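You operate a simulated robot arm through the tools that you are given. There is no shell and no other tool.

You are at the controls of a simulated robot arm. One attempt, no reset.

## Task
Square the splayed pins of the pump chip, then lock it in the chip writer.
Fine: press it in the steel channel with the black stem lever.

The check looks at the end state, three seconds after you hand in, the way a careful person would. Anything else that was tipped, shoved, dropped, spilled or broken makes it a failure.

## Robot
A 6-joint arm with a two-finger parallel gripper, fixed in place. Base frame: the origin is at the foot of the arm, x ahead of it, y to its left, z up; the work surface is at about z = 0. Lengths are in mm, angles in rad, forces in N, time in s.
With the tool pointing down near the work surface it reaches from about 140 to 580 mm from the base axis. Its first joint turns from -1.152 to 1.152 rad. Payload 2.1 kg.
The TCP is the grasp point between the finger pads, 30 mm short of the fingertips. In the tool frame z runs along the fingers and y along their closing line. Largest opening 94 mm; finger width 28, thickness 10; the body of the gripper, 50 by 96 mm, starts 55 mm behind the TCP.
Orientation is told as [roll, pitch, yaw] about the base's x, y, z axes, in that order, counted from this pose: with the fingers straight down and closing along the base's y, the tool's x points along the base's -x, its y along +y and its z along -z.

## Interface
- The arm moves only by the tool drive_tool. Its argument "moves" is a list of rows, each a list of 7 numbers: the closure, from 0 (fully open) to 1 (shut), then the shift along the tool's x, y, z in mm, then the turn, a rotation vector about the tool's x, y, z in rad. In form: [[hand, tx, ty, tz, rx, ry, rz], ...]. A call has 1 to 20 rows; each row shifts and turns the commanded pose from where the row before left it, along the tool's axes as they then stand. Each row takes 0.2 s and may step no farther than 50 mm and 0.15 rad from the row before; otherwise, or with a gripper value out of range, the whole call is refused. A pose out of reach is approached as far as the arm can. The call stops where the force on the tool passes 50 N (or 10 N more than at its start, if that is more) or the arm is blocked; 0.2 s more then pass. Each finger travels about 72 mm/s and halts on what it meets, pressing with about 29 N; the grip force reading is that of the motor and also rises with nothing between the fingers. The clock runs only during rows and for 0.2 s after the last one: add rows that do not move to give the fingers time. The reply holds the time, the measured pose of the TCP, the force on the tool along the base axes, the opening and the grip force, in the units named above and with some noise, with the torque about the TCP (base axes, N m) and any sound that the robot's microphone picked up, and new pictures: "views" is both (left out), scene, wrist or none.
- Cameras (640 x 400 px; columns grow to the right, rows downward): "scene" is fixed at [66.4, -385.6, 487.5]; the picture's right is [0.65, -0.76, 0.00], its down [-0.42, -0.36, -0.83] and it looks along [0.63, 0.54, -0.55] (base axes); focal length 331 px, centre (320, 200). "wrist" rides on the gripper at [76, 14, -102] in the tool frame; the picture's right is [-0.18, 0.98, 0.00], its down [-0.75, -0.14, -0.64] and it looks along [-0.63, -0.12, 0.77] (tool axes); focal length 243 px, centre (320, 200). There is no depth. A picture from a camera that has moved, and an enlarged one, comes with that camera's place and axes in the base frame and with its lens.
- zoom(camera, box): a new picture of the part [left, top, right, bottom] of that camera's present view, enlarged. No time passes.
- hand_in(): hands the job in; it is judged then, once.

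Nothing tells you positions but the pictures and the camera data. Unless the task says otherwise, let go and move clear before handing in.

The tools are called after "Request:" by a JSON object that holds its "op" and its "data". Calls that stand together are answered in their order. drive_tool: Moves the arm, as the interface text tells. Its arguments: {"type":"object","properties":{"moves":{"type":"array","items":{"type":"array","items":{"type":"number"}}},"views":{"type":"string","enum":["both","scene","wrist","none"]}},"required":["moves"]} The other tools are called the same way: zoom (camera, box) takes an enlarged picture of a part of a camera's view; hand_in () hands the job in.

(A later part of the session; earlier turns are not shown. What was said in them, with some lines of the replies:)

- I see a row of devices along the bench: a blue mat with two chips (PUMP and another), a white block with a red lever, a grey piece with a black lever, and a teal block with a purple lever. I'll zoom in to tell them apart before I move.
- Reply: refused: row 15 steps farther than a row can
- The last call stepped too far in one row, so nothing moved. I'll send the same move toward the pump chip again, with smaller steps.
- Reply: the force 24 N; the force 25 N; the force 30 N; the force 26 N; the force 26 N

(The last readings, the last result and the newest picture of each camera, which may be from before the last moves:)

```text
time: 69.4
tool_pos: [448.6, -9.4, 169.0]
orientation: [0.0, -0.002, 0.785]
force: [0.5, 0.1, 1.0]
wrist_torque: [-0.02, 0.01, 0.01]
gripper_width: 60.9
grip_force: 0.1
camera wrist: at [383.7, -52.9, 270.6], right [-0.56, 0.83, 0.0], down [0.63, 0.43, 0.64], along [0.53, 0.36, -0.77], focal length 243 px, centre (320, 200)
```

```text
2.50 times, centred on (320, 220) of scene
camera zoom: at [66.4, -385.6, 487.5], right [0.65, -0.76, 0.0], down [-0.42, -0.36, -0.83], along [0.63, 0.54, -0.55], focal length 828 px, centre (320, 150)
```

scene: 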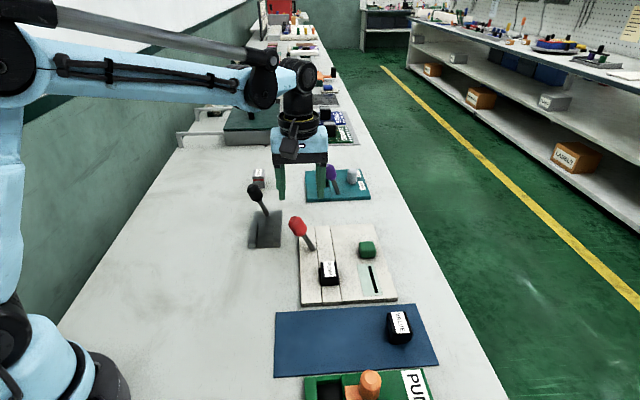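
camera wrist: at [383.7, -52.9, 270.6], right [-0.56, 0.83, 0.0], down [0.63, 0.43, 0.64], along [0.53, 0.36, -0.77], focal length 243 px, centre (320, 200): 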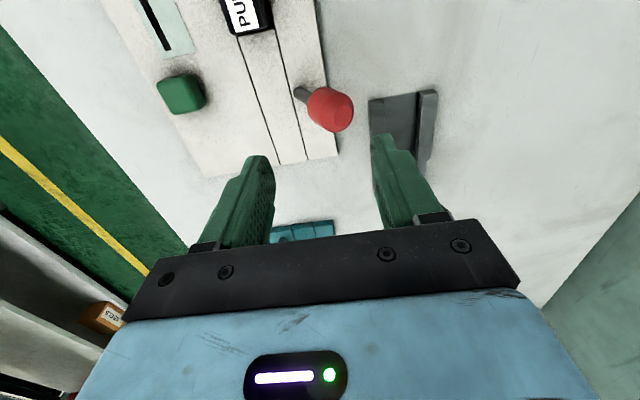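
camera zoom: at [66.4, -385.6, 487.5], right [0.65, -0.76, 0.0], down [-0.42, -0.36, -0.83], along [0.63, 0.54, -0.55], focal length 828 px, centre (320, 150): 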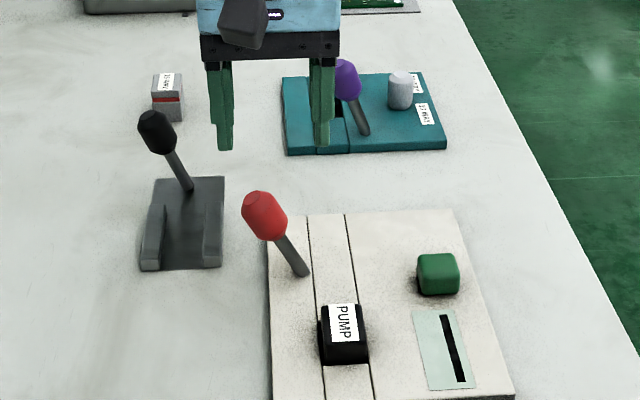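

Request:
{"op": "drive_tool", "data": {"moves": [[0.35, 7, 7, 20, 0, 0, 0], [0.35, 0, 0, 30, 0, 0, 0], [0.35, 0, 0, 25, 0, 0, 0], [0.35, 0, 0, 9, 0, 0, 0], [0.35, 0, 0, 0, 0, 0, 0]]}}

Request:
{"op": "zoom", "data": {"camera": "wrist", "box": [200, 40, 440, 240]}}

Request:
{"op": "zoom", "data": {"camera": "scene", "box": [250, 170, 390, 300]}}

```text
time: 70.6
tool_pos: [438.9, -9.6, 84.8]
orientation: [0.0, -0.002, 0.786]
force: [-0.6, 0.0, -0.3]
wrist_torque: [-0.04, -0.03, 0.01]
gripper_width: 60.9
grip_force: 0.0
camera wrist: at [373.0, -53.4, 187.0], right [-0.56, 0.83, 0.0], down [0.63, 0.43, 0.64], along [0.53, 0.36, -0.77], focal length 243 px, centre (320, 200)
```

scene: 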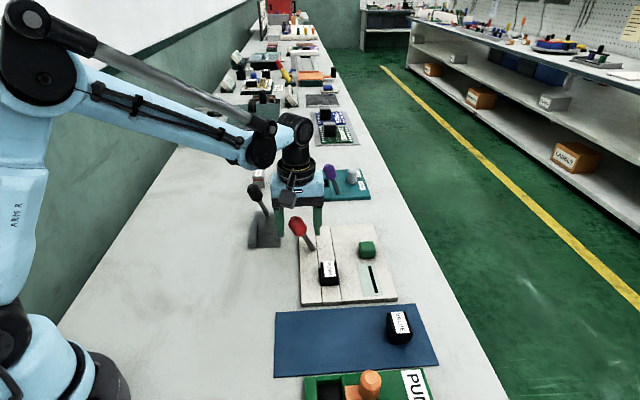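
wrist: 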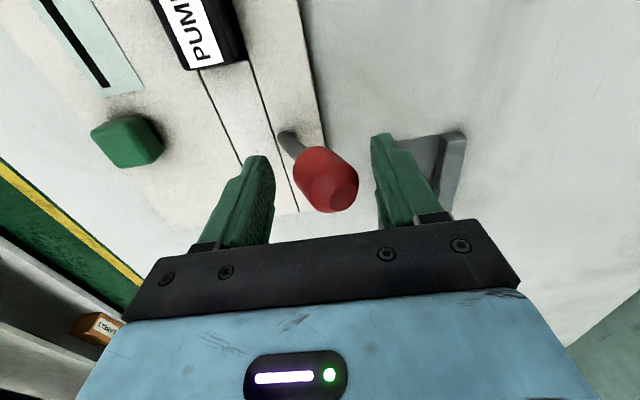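

```text
2.00 times, centred on (320, 140) of wrist
camera zoom: at [373.0, -53.4, 187.0], right [-0.56, 0.83, 0.0], down [0.63, 0.43, 0.64], along [0.53, 0.36, -0.77], focal length 485 px, centre (320, 320)
```

zoom: 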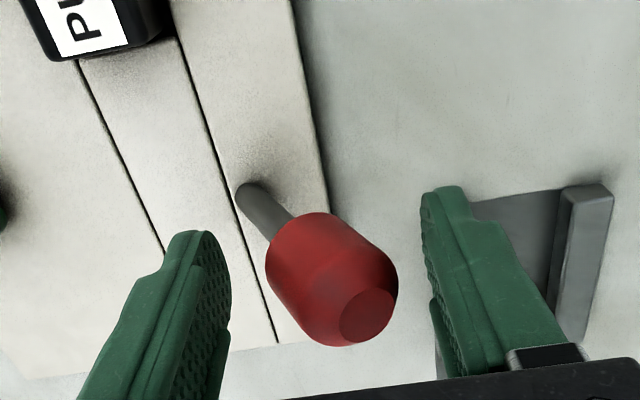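

```text
3.08 times, centred on (320, 235) of scene
camera zoom: at [66.4, -385.6, 487.5], right [0.65, -0.76, 0.0], down [-0.42, -0.36, -0.83], along [0.63, 0.54, -0.55], focal length 1019 px, centre (320, 92)
```

zoom: 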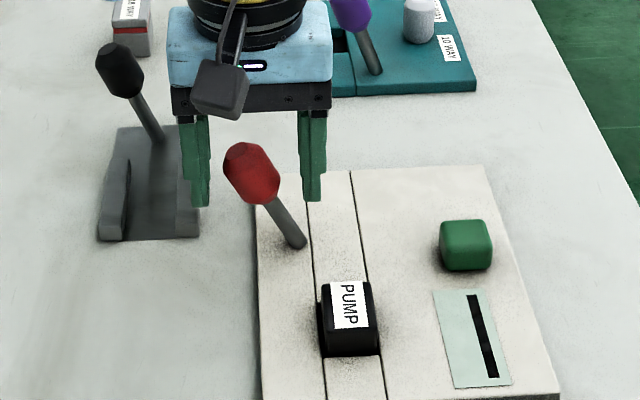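

Request:
{"op": "drive_tool", "data": {"moves": [[0.45, 0, 0, 0, 0, 0, 0], [0.45, 0, -8, 0, 0, 0, 0], [0.45, 0, -8, 0, 0, 0, 0], [0.45, 0, -8, 0, 0, 0, 0], [0.45, 0, -8, 0, 0, 0, 0], [0.45, 0, 0, 0, 0, 0, 0]]}}

Request:
{"op": "zoom", "data": {"camera": "scene", "box": [250, 170, 390, 300]}}

```text
time: 72.0
tool_pos: [461.5, -32.1, 84.0]
orientation: [0.0, -0.001, 0.786]
force: [-1.1, 0.5, 0.6]
wrist_torque: [0.0, 0.0, 0.0]
gripper_width: 52.2
grip_force: 0.7
camera wrist: at [395.8, -76.1, 186.5], right [-0.56, 0.83, 0.0], down [0.63, 0.43, 0.64], along [0.53, 0.36, -0.77], focal length 243 px, centre (320, 200)
```

scene: 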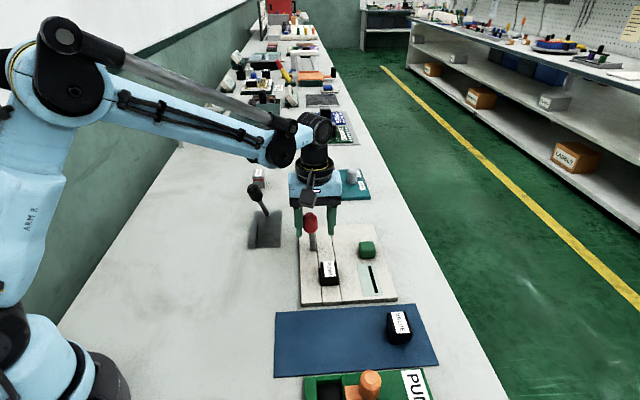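
wrist: 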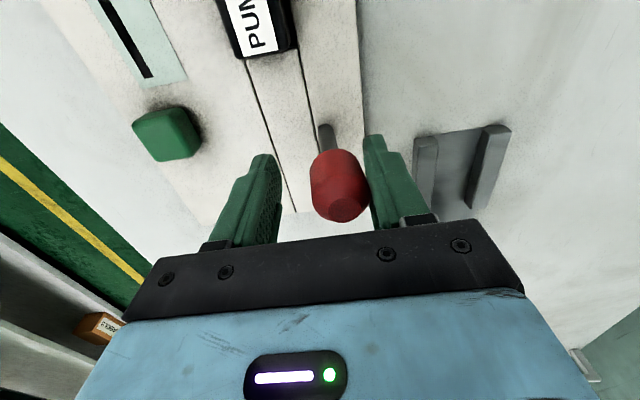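

```text
3.08 times, centred on (320, 235) of scene
camera zoom: at [66.4, -385.6, 487.5], right [0.65, -0.76, 0.0], down [-0.42, -0.36, -0.83], along [0.63, 0.54, -0.55], focal length 1019 px, centre (320, 92)
```

zoom: 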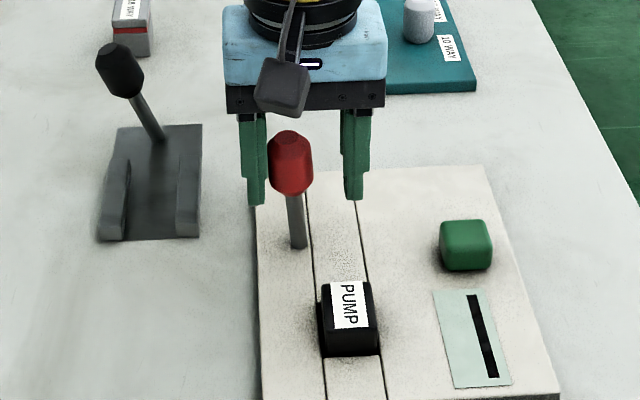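

Request:
{"op": "drive_tool", "data": {"moves": [[0.45, 0, -6, 0, 0, 0, 0], [0.45, 0, -6, 0, 0, 0, 0], [0.45, 0, -6, 0, 0, 0, 0], [0.45, 0, -6, 0, 0, 0, 0], [0.45, 0, 0, 0, 0, 0, 0]], "views": "scene"}}

Request:
{"op": "zoom", "data": {"camera": "scene", "box": [250, 170, 390, 300]}}

Request:
{"op": "zoom", "data": {"camera": "wrist", "box": [100, 0, 440, 220]}}

```text
time: 73.2
tool_pos: [478.3, -48.7, 85.4]
orientation: [-0.001, -0.003, 0.786]
force: [-1.7, 1.7, 1.8]
wrist_torque: [0.06, 0.08, 0.01]
gripper_width: 53.0
grip_force: 0.9
```

scene: 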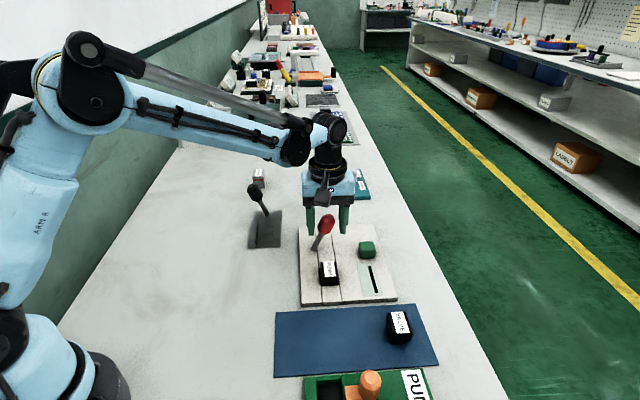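

```text
3.08 times, centred on (320, 235) of scene
camera zoom: at [66.4, -385.6, 487.5], right [0.65, -0.76, 0.0], down [-0.42, -0.36, -0.83], along [0.63, 0.54, -0.55], focal length 1019 px, centre (320, 92)
```

zoom: 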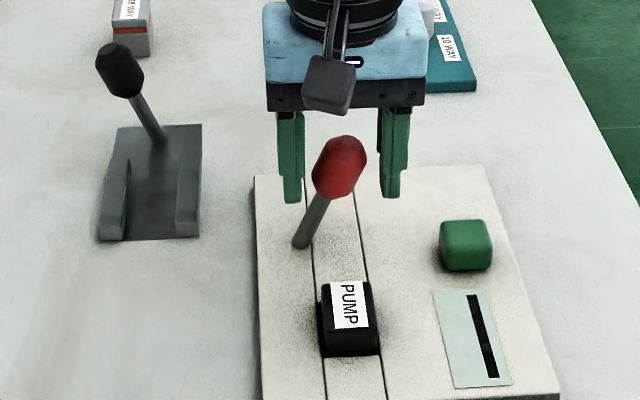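

```text
1.82 times, centred on (270, 110) of wrist
camera zoom: at [412.8, -93.1, 186.6], right [-0.56, 0.83, 0.0], down [0.63, 0.43, 0.64], along [0.53, 0.36, -0.77], focal length 441 px, centre (411, 364)
```

zoom: 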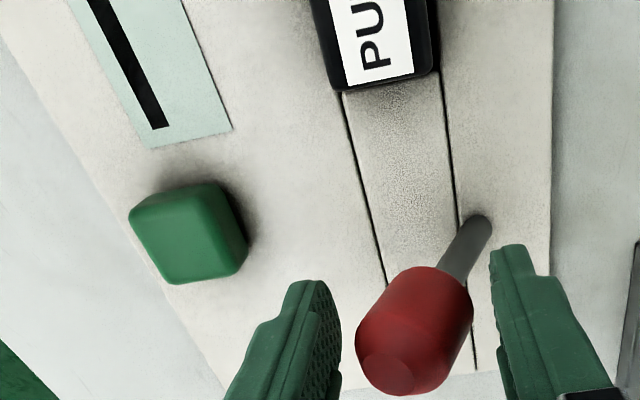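

Request:
{"op": "drive_tool", "data": {"moves": [[0.45, 0, -4, 0, 0, 0, 0], [0.45, 0, -4, 0, 0, 0, 0], [0.45, 0, -3, 0, 0, 0, 0], [0.45, 0, 0, 0, 0, 0, 0]], "views": "none"}}

Request:
{"op": "zoom", "data": {"camera": "scene", "box": [250, 170, 390, 300]}}

Request:
{"op": "zoom", "data": {"camera": "wrist", "box": [100, 0, 440, 220]}}

```text
time: 74.2
tool_pos: [485.3, -54.8, 85.3]
orientation: [0.005, -0.002, 0.787]
force: [-15.1, 15.9, 5.0]
wrist_torque: [0.48, 0.62, 0.06]
gripper_width: 64.0
grip_force: 10.7
```

```text
3.08 times, centred on (320, 235) of scene
camera zoom: at [66.4, -385.6, 487.5], right [0.65, -0.76, 0.0], down [-0.42, -0.36, -0.83], along [0.63, 0.54, -0.55], focal length 1019 px, centre (320, 92)
```

zoom: 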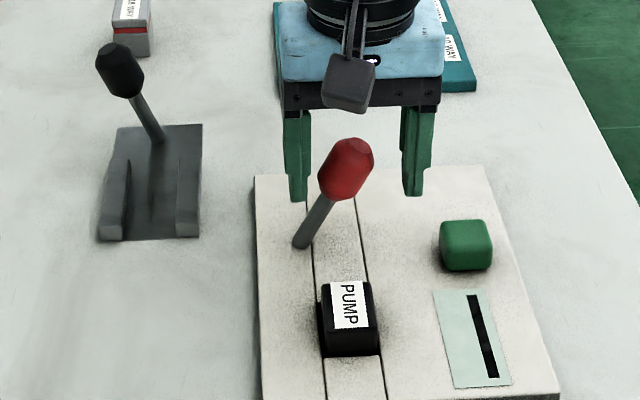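

```text
1.82 times, centred on (270, 110) of wrist
camera zoom: at [420.2, -100.0, 187.0], right [-0.57, 0.82, 0.01], down [0.63, 0.43, 0.64], along [0.53, 0.37, -0.77], focal length 441 px, centre (411, 364)
```

zoom: 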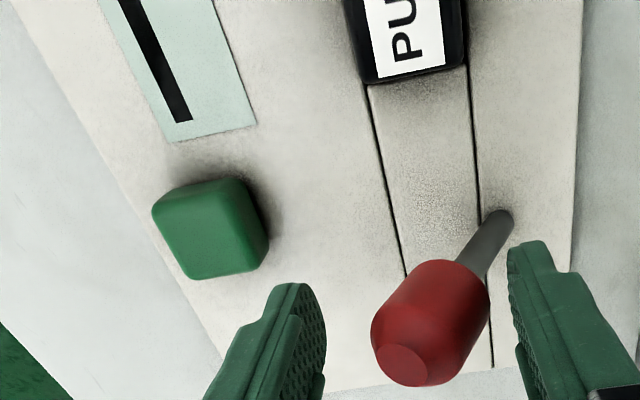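

Request:
{"op": "drive_tool", "data": {"moves": [[0.45, 0, -3, 0, 0, 0, 0], [0.45, 0, 0, 0, 0, 0, 0]], "views": "none"}}

Request:
{"op": "zoom", "data": {"camera": "scene", "box": [250, 170, 390, 300]}}

```text
time: 74.8
tool_pos: [486.3, -58.8, 85.5]
orientation: [0.009, -0.003, 0.786]
force: [-18.5, 22.3, 4.4]
wrist_torque: [0.69, 0.77, 0.01]
gripper_width: 68.6
grip_force: 14.6
```

```text
3.08 times, centred on (320, 235) of scene
camera zoom: at [66.4, -385.6, 487.5], right [0.65, -0.76, 0.0], down [-0.42, -0.36, -0.83], along [0.63, 0.54, -0.55], focal length 1019 px, centre (320, 92)
```

zoom: 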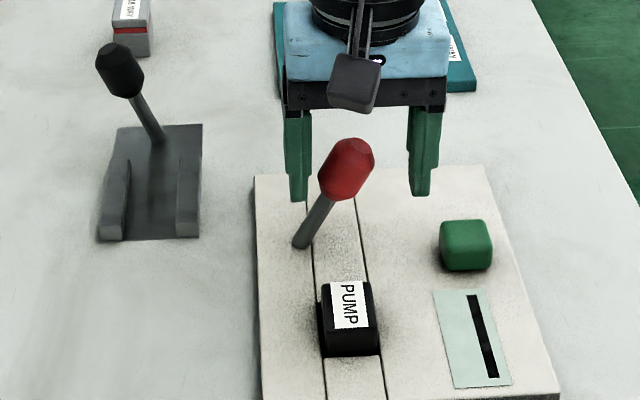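

Request:
{"op": "drive_tool", "data": {"moves": [[0.45, 0, 5, 0, 0, 0, 0], [0.45, 0, 5, 0, 0, 0, 0], [0.35, 0, 5, 0, 0, 0, 0], [0.35, 0, 0, 0, 0, 0, 0]], "views": "none"}}

Request:
{"op": "zoom", "data": {"camera": "scene", "box": [250, 170, 390, 300]}}

Request:
{"op": "zoom", "data": {"camera": "wrist", "box": [100, 0, 440, 220]}}

```text
time: 75.8
tool_pos: [476.4, -49.9, 85.6]
orientation: [0.0, -0.002, 0.784]
force: [0.5, -0.1, -0.5]
wrist_torque: [0.01, -0.01, 0.0]
gripper_width: 60.8
grip_force: 0.1
```

```text
3.08 times, centred on (320, 235) of scene
camera zoom: at [66.4, -385.6, 487.5], right [0.65, -0.76, 0.0], down [-0.42, -0.36, -0.83], along [0.63, 0.54, -0.55], focal length 1019 px, centre (320, 92)
```

zoom: 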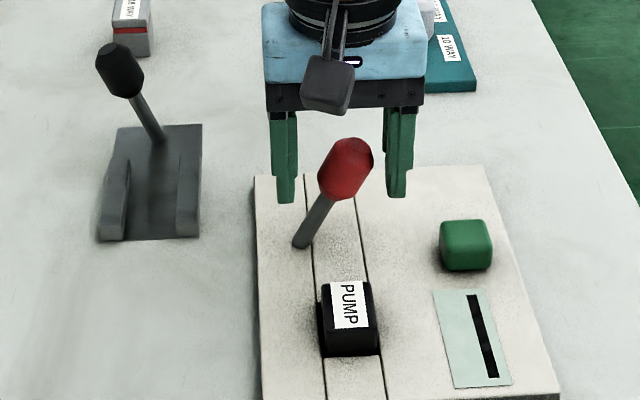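

```text
1.82 times, centred on (270, 110) of wrist
camera zoom: at [412.1, -92.8, 186.9], right [-0.56, 0.83, 0.0], down [0.63, 0.43, 0.64], along [0.53, 0.36, -0.77], focal length 441 px, centre (411, 364)
```

zoom: 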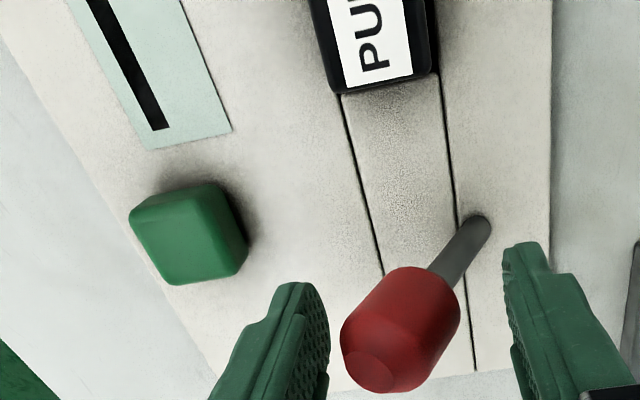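

Request:
{"op": "drive_tool", "data": {"moves": [[0.35, 0, -1.5, 0, 0, 0, 0], [0.35, 0, 0, -15, 0, 0, 0], [0.35, 0, 0, -30, 0, 0, 0], [0.35, 0, 0, -40, 0, 0, 0], [0.35, 0, 0, 0, 0, 0, 0]]}}

Request:
{"op": "zoom", "data": {"camera": "scene", "box": [270, 200, 390, 310]}}

Request:
{"op": "zoom", "data": {"camera": "wrist", "box": [160, 0, 400, 180]}}

```text
time: 77.0
tool_pos: [478.1, -49.9, 171.4]
orientation: [0.001, -0.001, 0.785]
force: [0.2, 0.8, 0.0]
wrist_torque: [0.0, 0.01, -0.01]
gripper_width: 61.1
grip_force: 0.1
camera wrist: at [412.8, -93.7, 273.0], right [-0.56, 0.83, 0.0], down [0.63, 0.43, 0.64], along [0.53, 0.36, -0.77], focal length 243 px, centre (320, 200)
```

scene: 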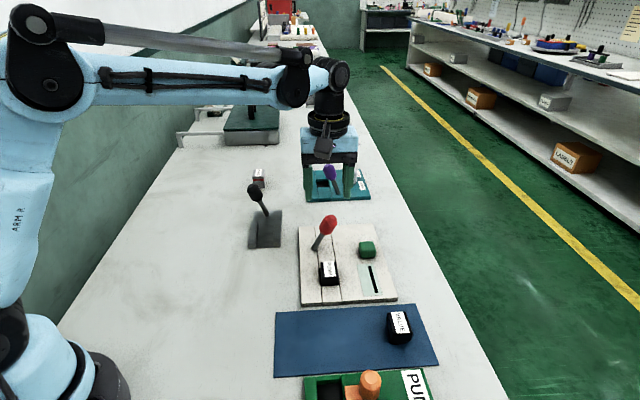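
wrist: 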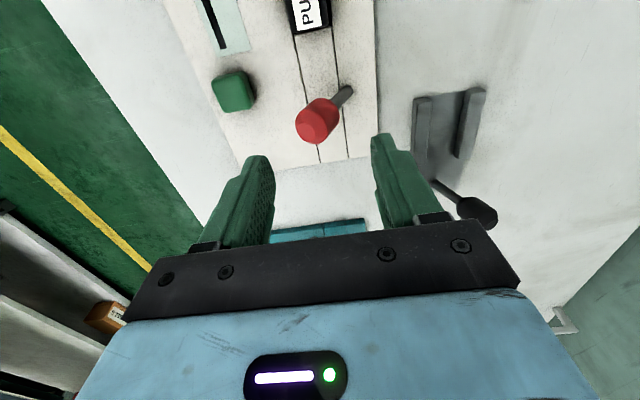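

```text
3.64 times, centred on (330, 255) of scene
camera zoom: at [66.4, -385.6, 487.5], right [0.65, -0.76, 0.0], down [-0.42, -0.36, -0.83], along [0.63, 0.54, -0.55], focal length 1205 px, centre (284, 0)
```

zoom: 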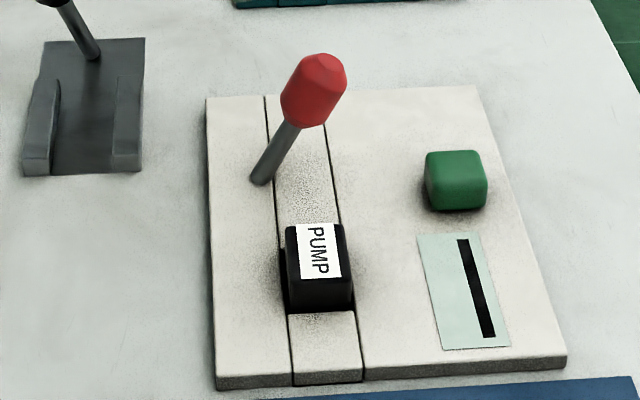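

```text
2.22 times, centred on (280, 90) of wrist
camera zoom: at [412.8, -93.7, 273.0], right [-0.56, 0.83, 0.0], down [0.63, 0.43, 0.64], along [0.53, 0.36, -0.77], focal length 539 px, centre (409, 444)
```

zoom: 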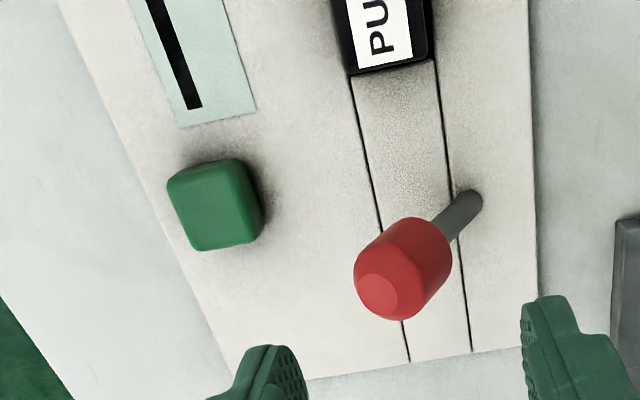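

Request:
{"op": "drive_tool", "data": {"moves": [[0.35, 0, 0, -45, 0, 0, 0], [0.35, 22.6, 40.3, 0, 0, 0, 0], [0.35, 22.6, 40.3, 0, 0, 0, 0], [0.35, 22.6, 40.3, 0, 0, 0, 0], [0.35, 22.6, 40.3, 0, 0, 0, 0], [0.35, 0, 0, 0, 0, 0, 0], [0.35, 0, 0, 0, 0, 0, 0]]}}

Request:
{"op": "zoom", "data": {"camera": "scene", "box": [270, 200, 390, 310]}}

Request:
{"op": "zoom", "data": {"camera": "scene", "box": [220, 150, 420, 275]}}

Request:
{"op": "zoom", "data": {"camera": "scene", "box": [260, 275, 460, 400]}}

```text
time: 78.6
tool_pos: [301.4, 2.2, 216.2]
orientation: [0.001, 0.0, 0.787]
force: [0.7, 0.7, -0.4]
wrist_torque: [0.0, 0.0, 0.0]
gripper_width: 60.8
grip_force: 0.0
camera wrist: at [235.3, -42.9, 317.5], right [-0.56, 0.83, 0.0], down [0.63, 0.43, 0.64], along [0.53, 0.36, -0.77], focal length 243 px, centre (320, 200)
```

scene: 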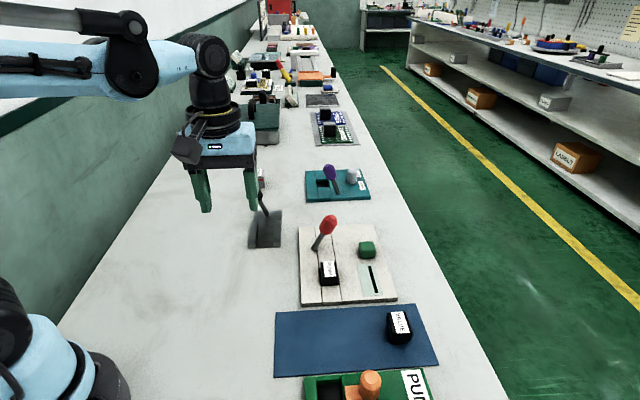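
wrist: 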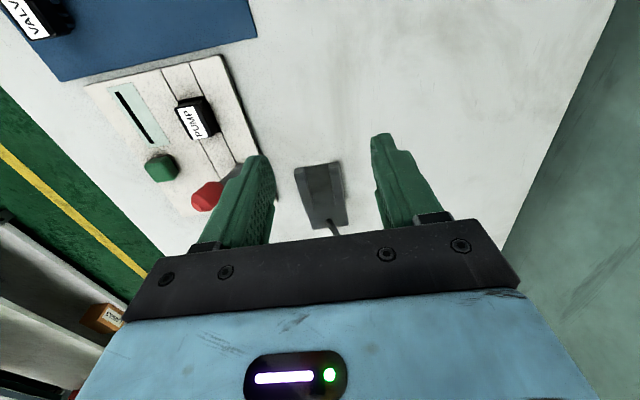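

```text
3.64 times, centred on (330, 255) of scene
camera zoom: at [66.4, -385.6, 487.5], right [0.65, -0.76, 0.0], down [-0.42, -0.36, -0.83], along [0.63, 0.54, -0.55], focal length 1205 px, centre (284, 0)
```

zoom: 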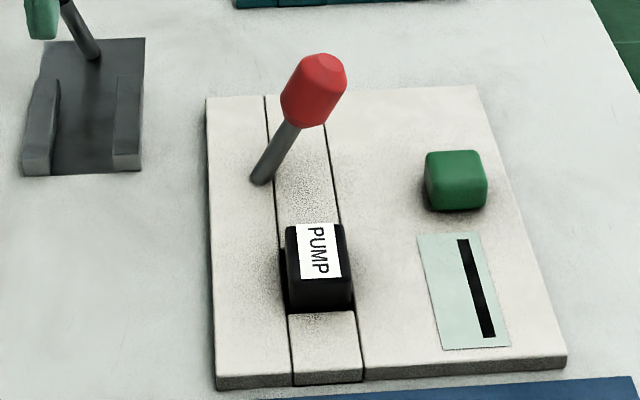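

```text
3.20 times, centred on (320, 212) of scene
camera zoom: at [66.4, -385.6, 487.5], right [0.65, -0.76, 0.0], down [-0.42, -0.36, -0.83], along [0.63, 0.54, -0.55], focal length 1060 px, centre (320, 160)
```

zoom: 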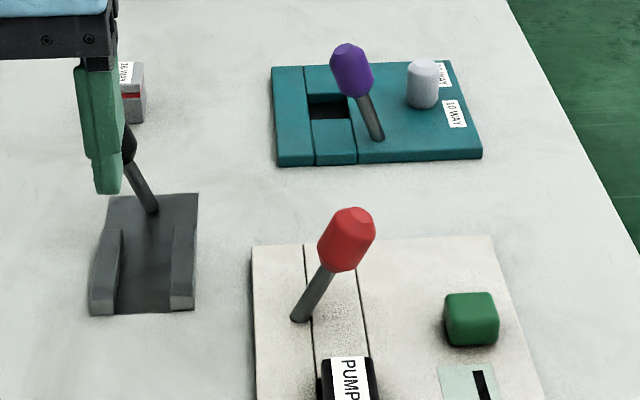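

```text
3.20 times, centred on (360, 338) of scene
camera zoom: at [66.4, -385.6, 487.5], right [0.65, -0.76, 0.0], down [-0.42, -0.36, -0.83], along [0.63, 0.54, -0.55], focal length 1060 px, centre (192, -240)
```

zoom: 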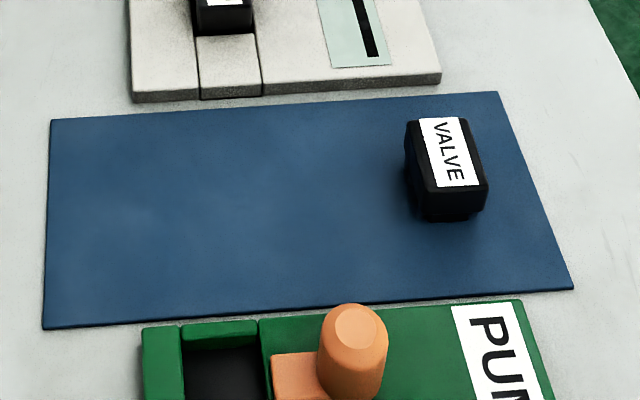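

The pump chip's pins hang straight and the chip sits flat in the white writer's pocket. The red lever is thrown to its stop and holds there. The black lever is back at its starting stop, the other items are where they were, and the arm is clear, so I'm handing in.

Request:
{"op": "hand_in", "data": {}}

```text
The job is handed in.
```

I squared the pump chip's pins in the steel channel, seated the chip in the white writer and locked it with the red lever. I then handed the job in; no verdict has come back.

- **Pins:** I lowered the chip into the channel until it seated, then threw the black lever to its stop and back. When I lifted the chip out, the pins hung straight down. My first try at lowering it was about 6 mm off and the chip touched a channel wall at about 24 N. I lifted, re-centred it, and it went in freely.
- **Writer:** The chip went into the pocket without catching and stopped flat on the floor. The red lever is thrown fully over and stayed there after I let go.
- **Which device:** Nothing on the bench is labelled "chip writer". I took it to be the white block with the red lever, green button and display strip. I didn't press the green button.
- **Rest of the bench:** The valve chip, the teal block and the green pump board look untouched. The black lever is back where it started, and the arm is clear with the gripper empty.
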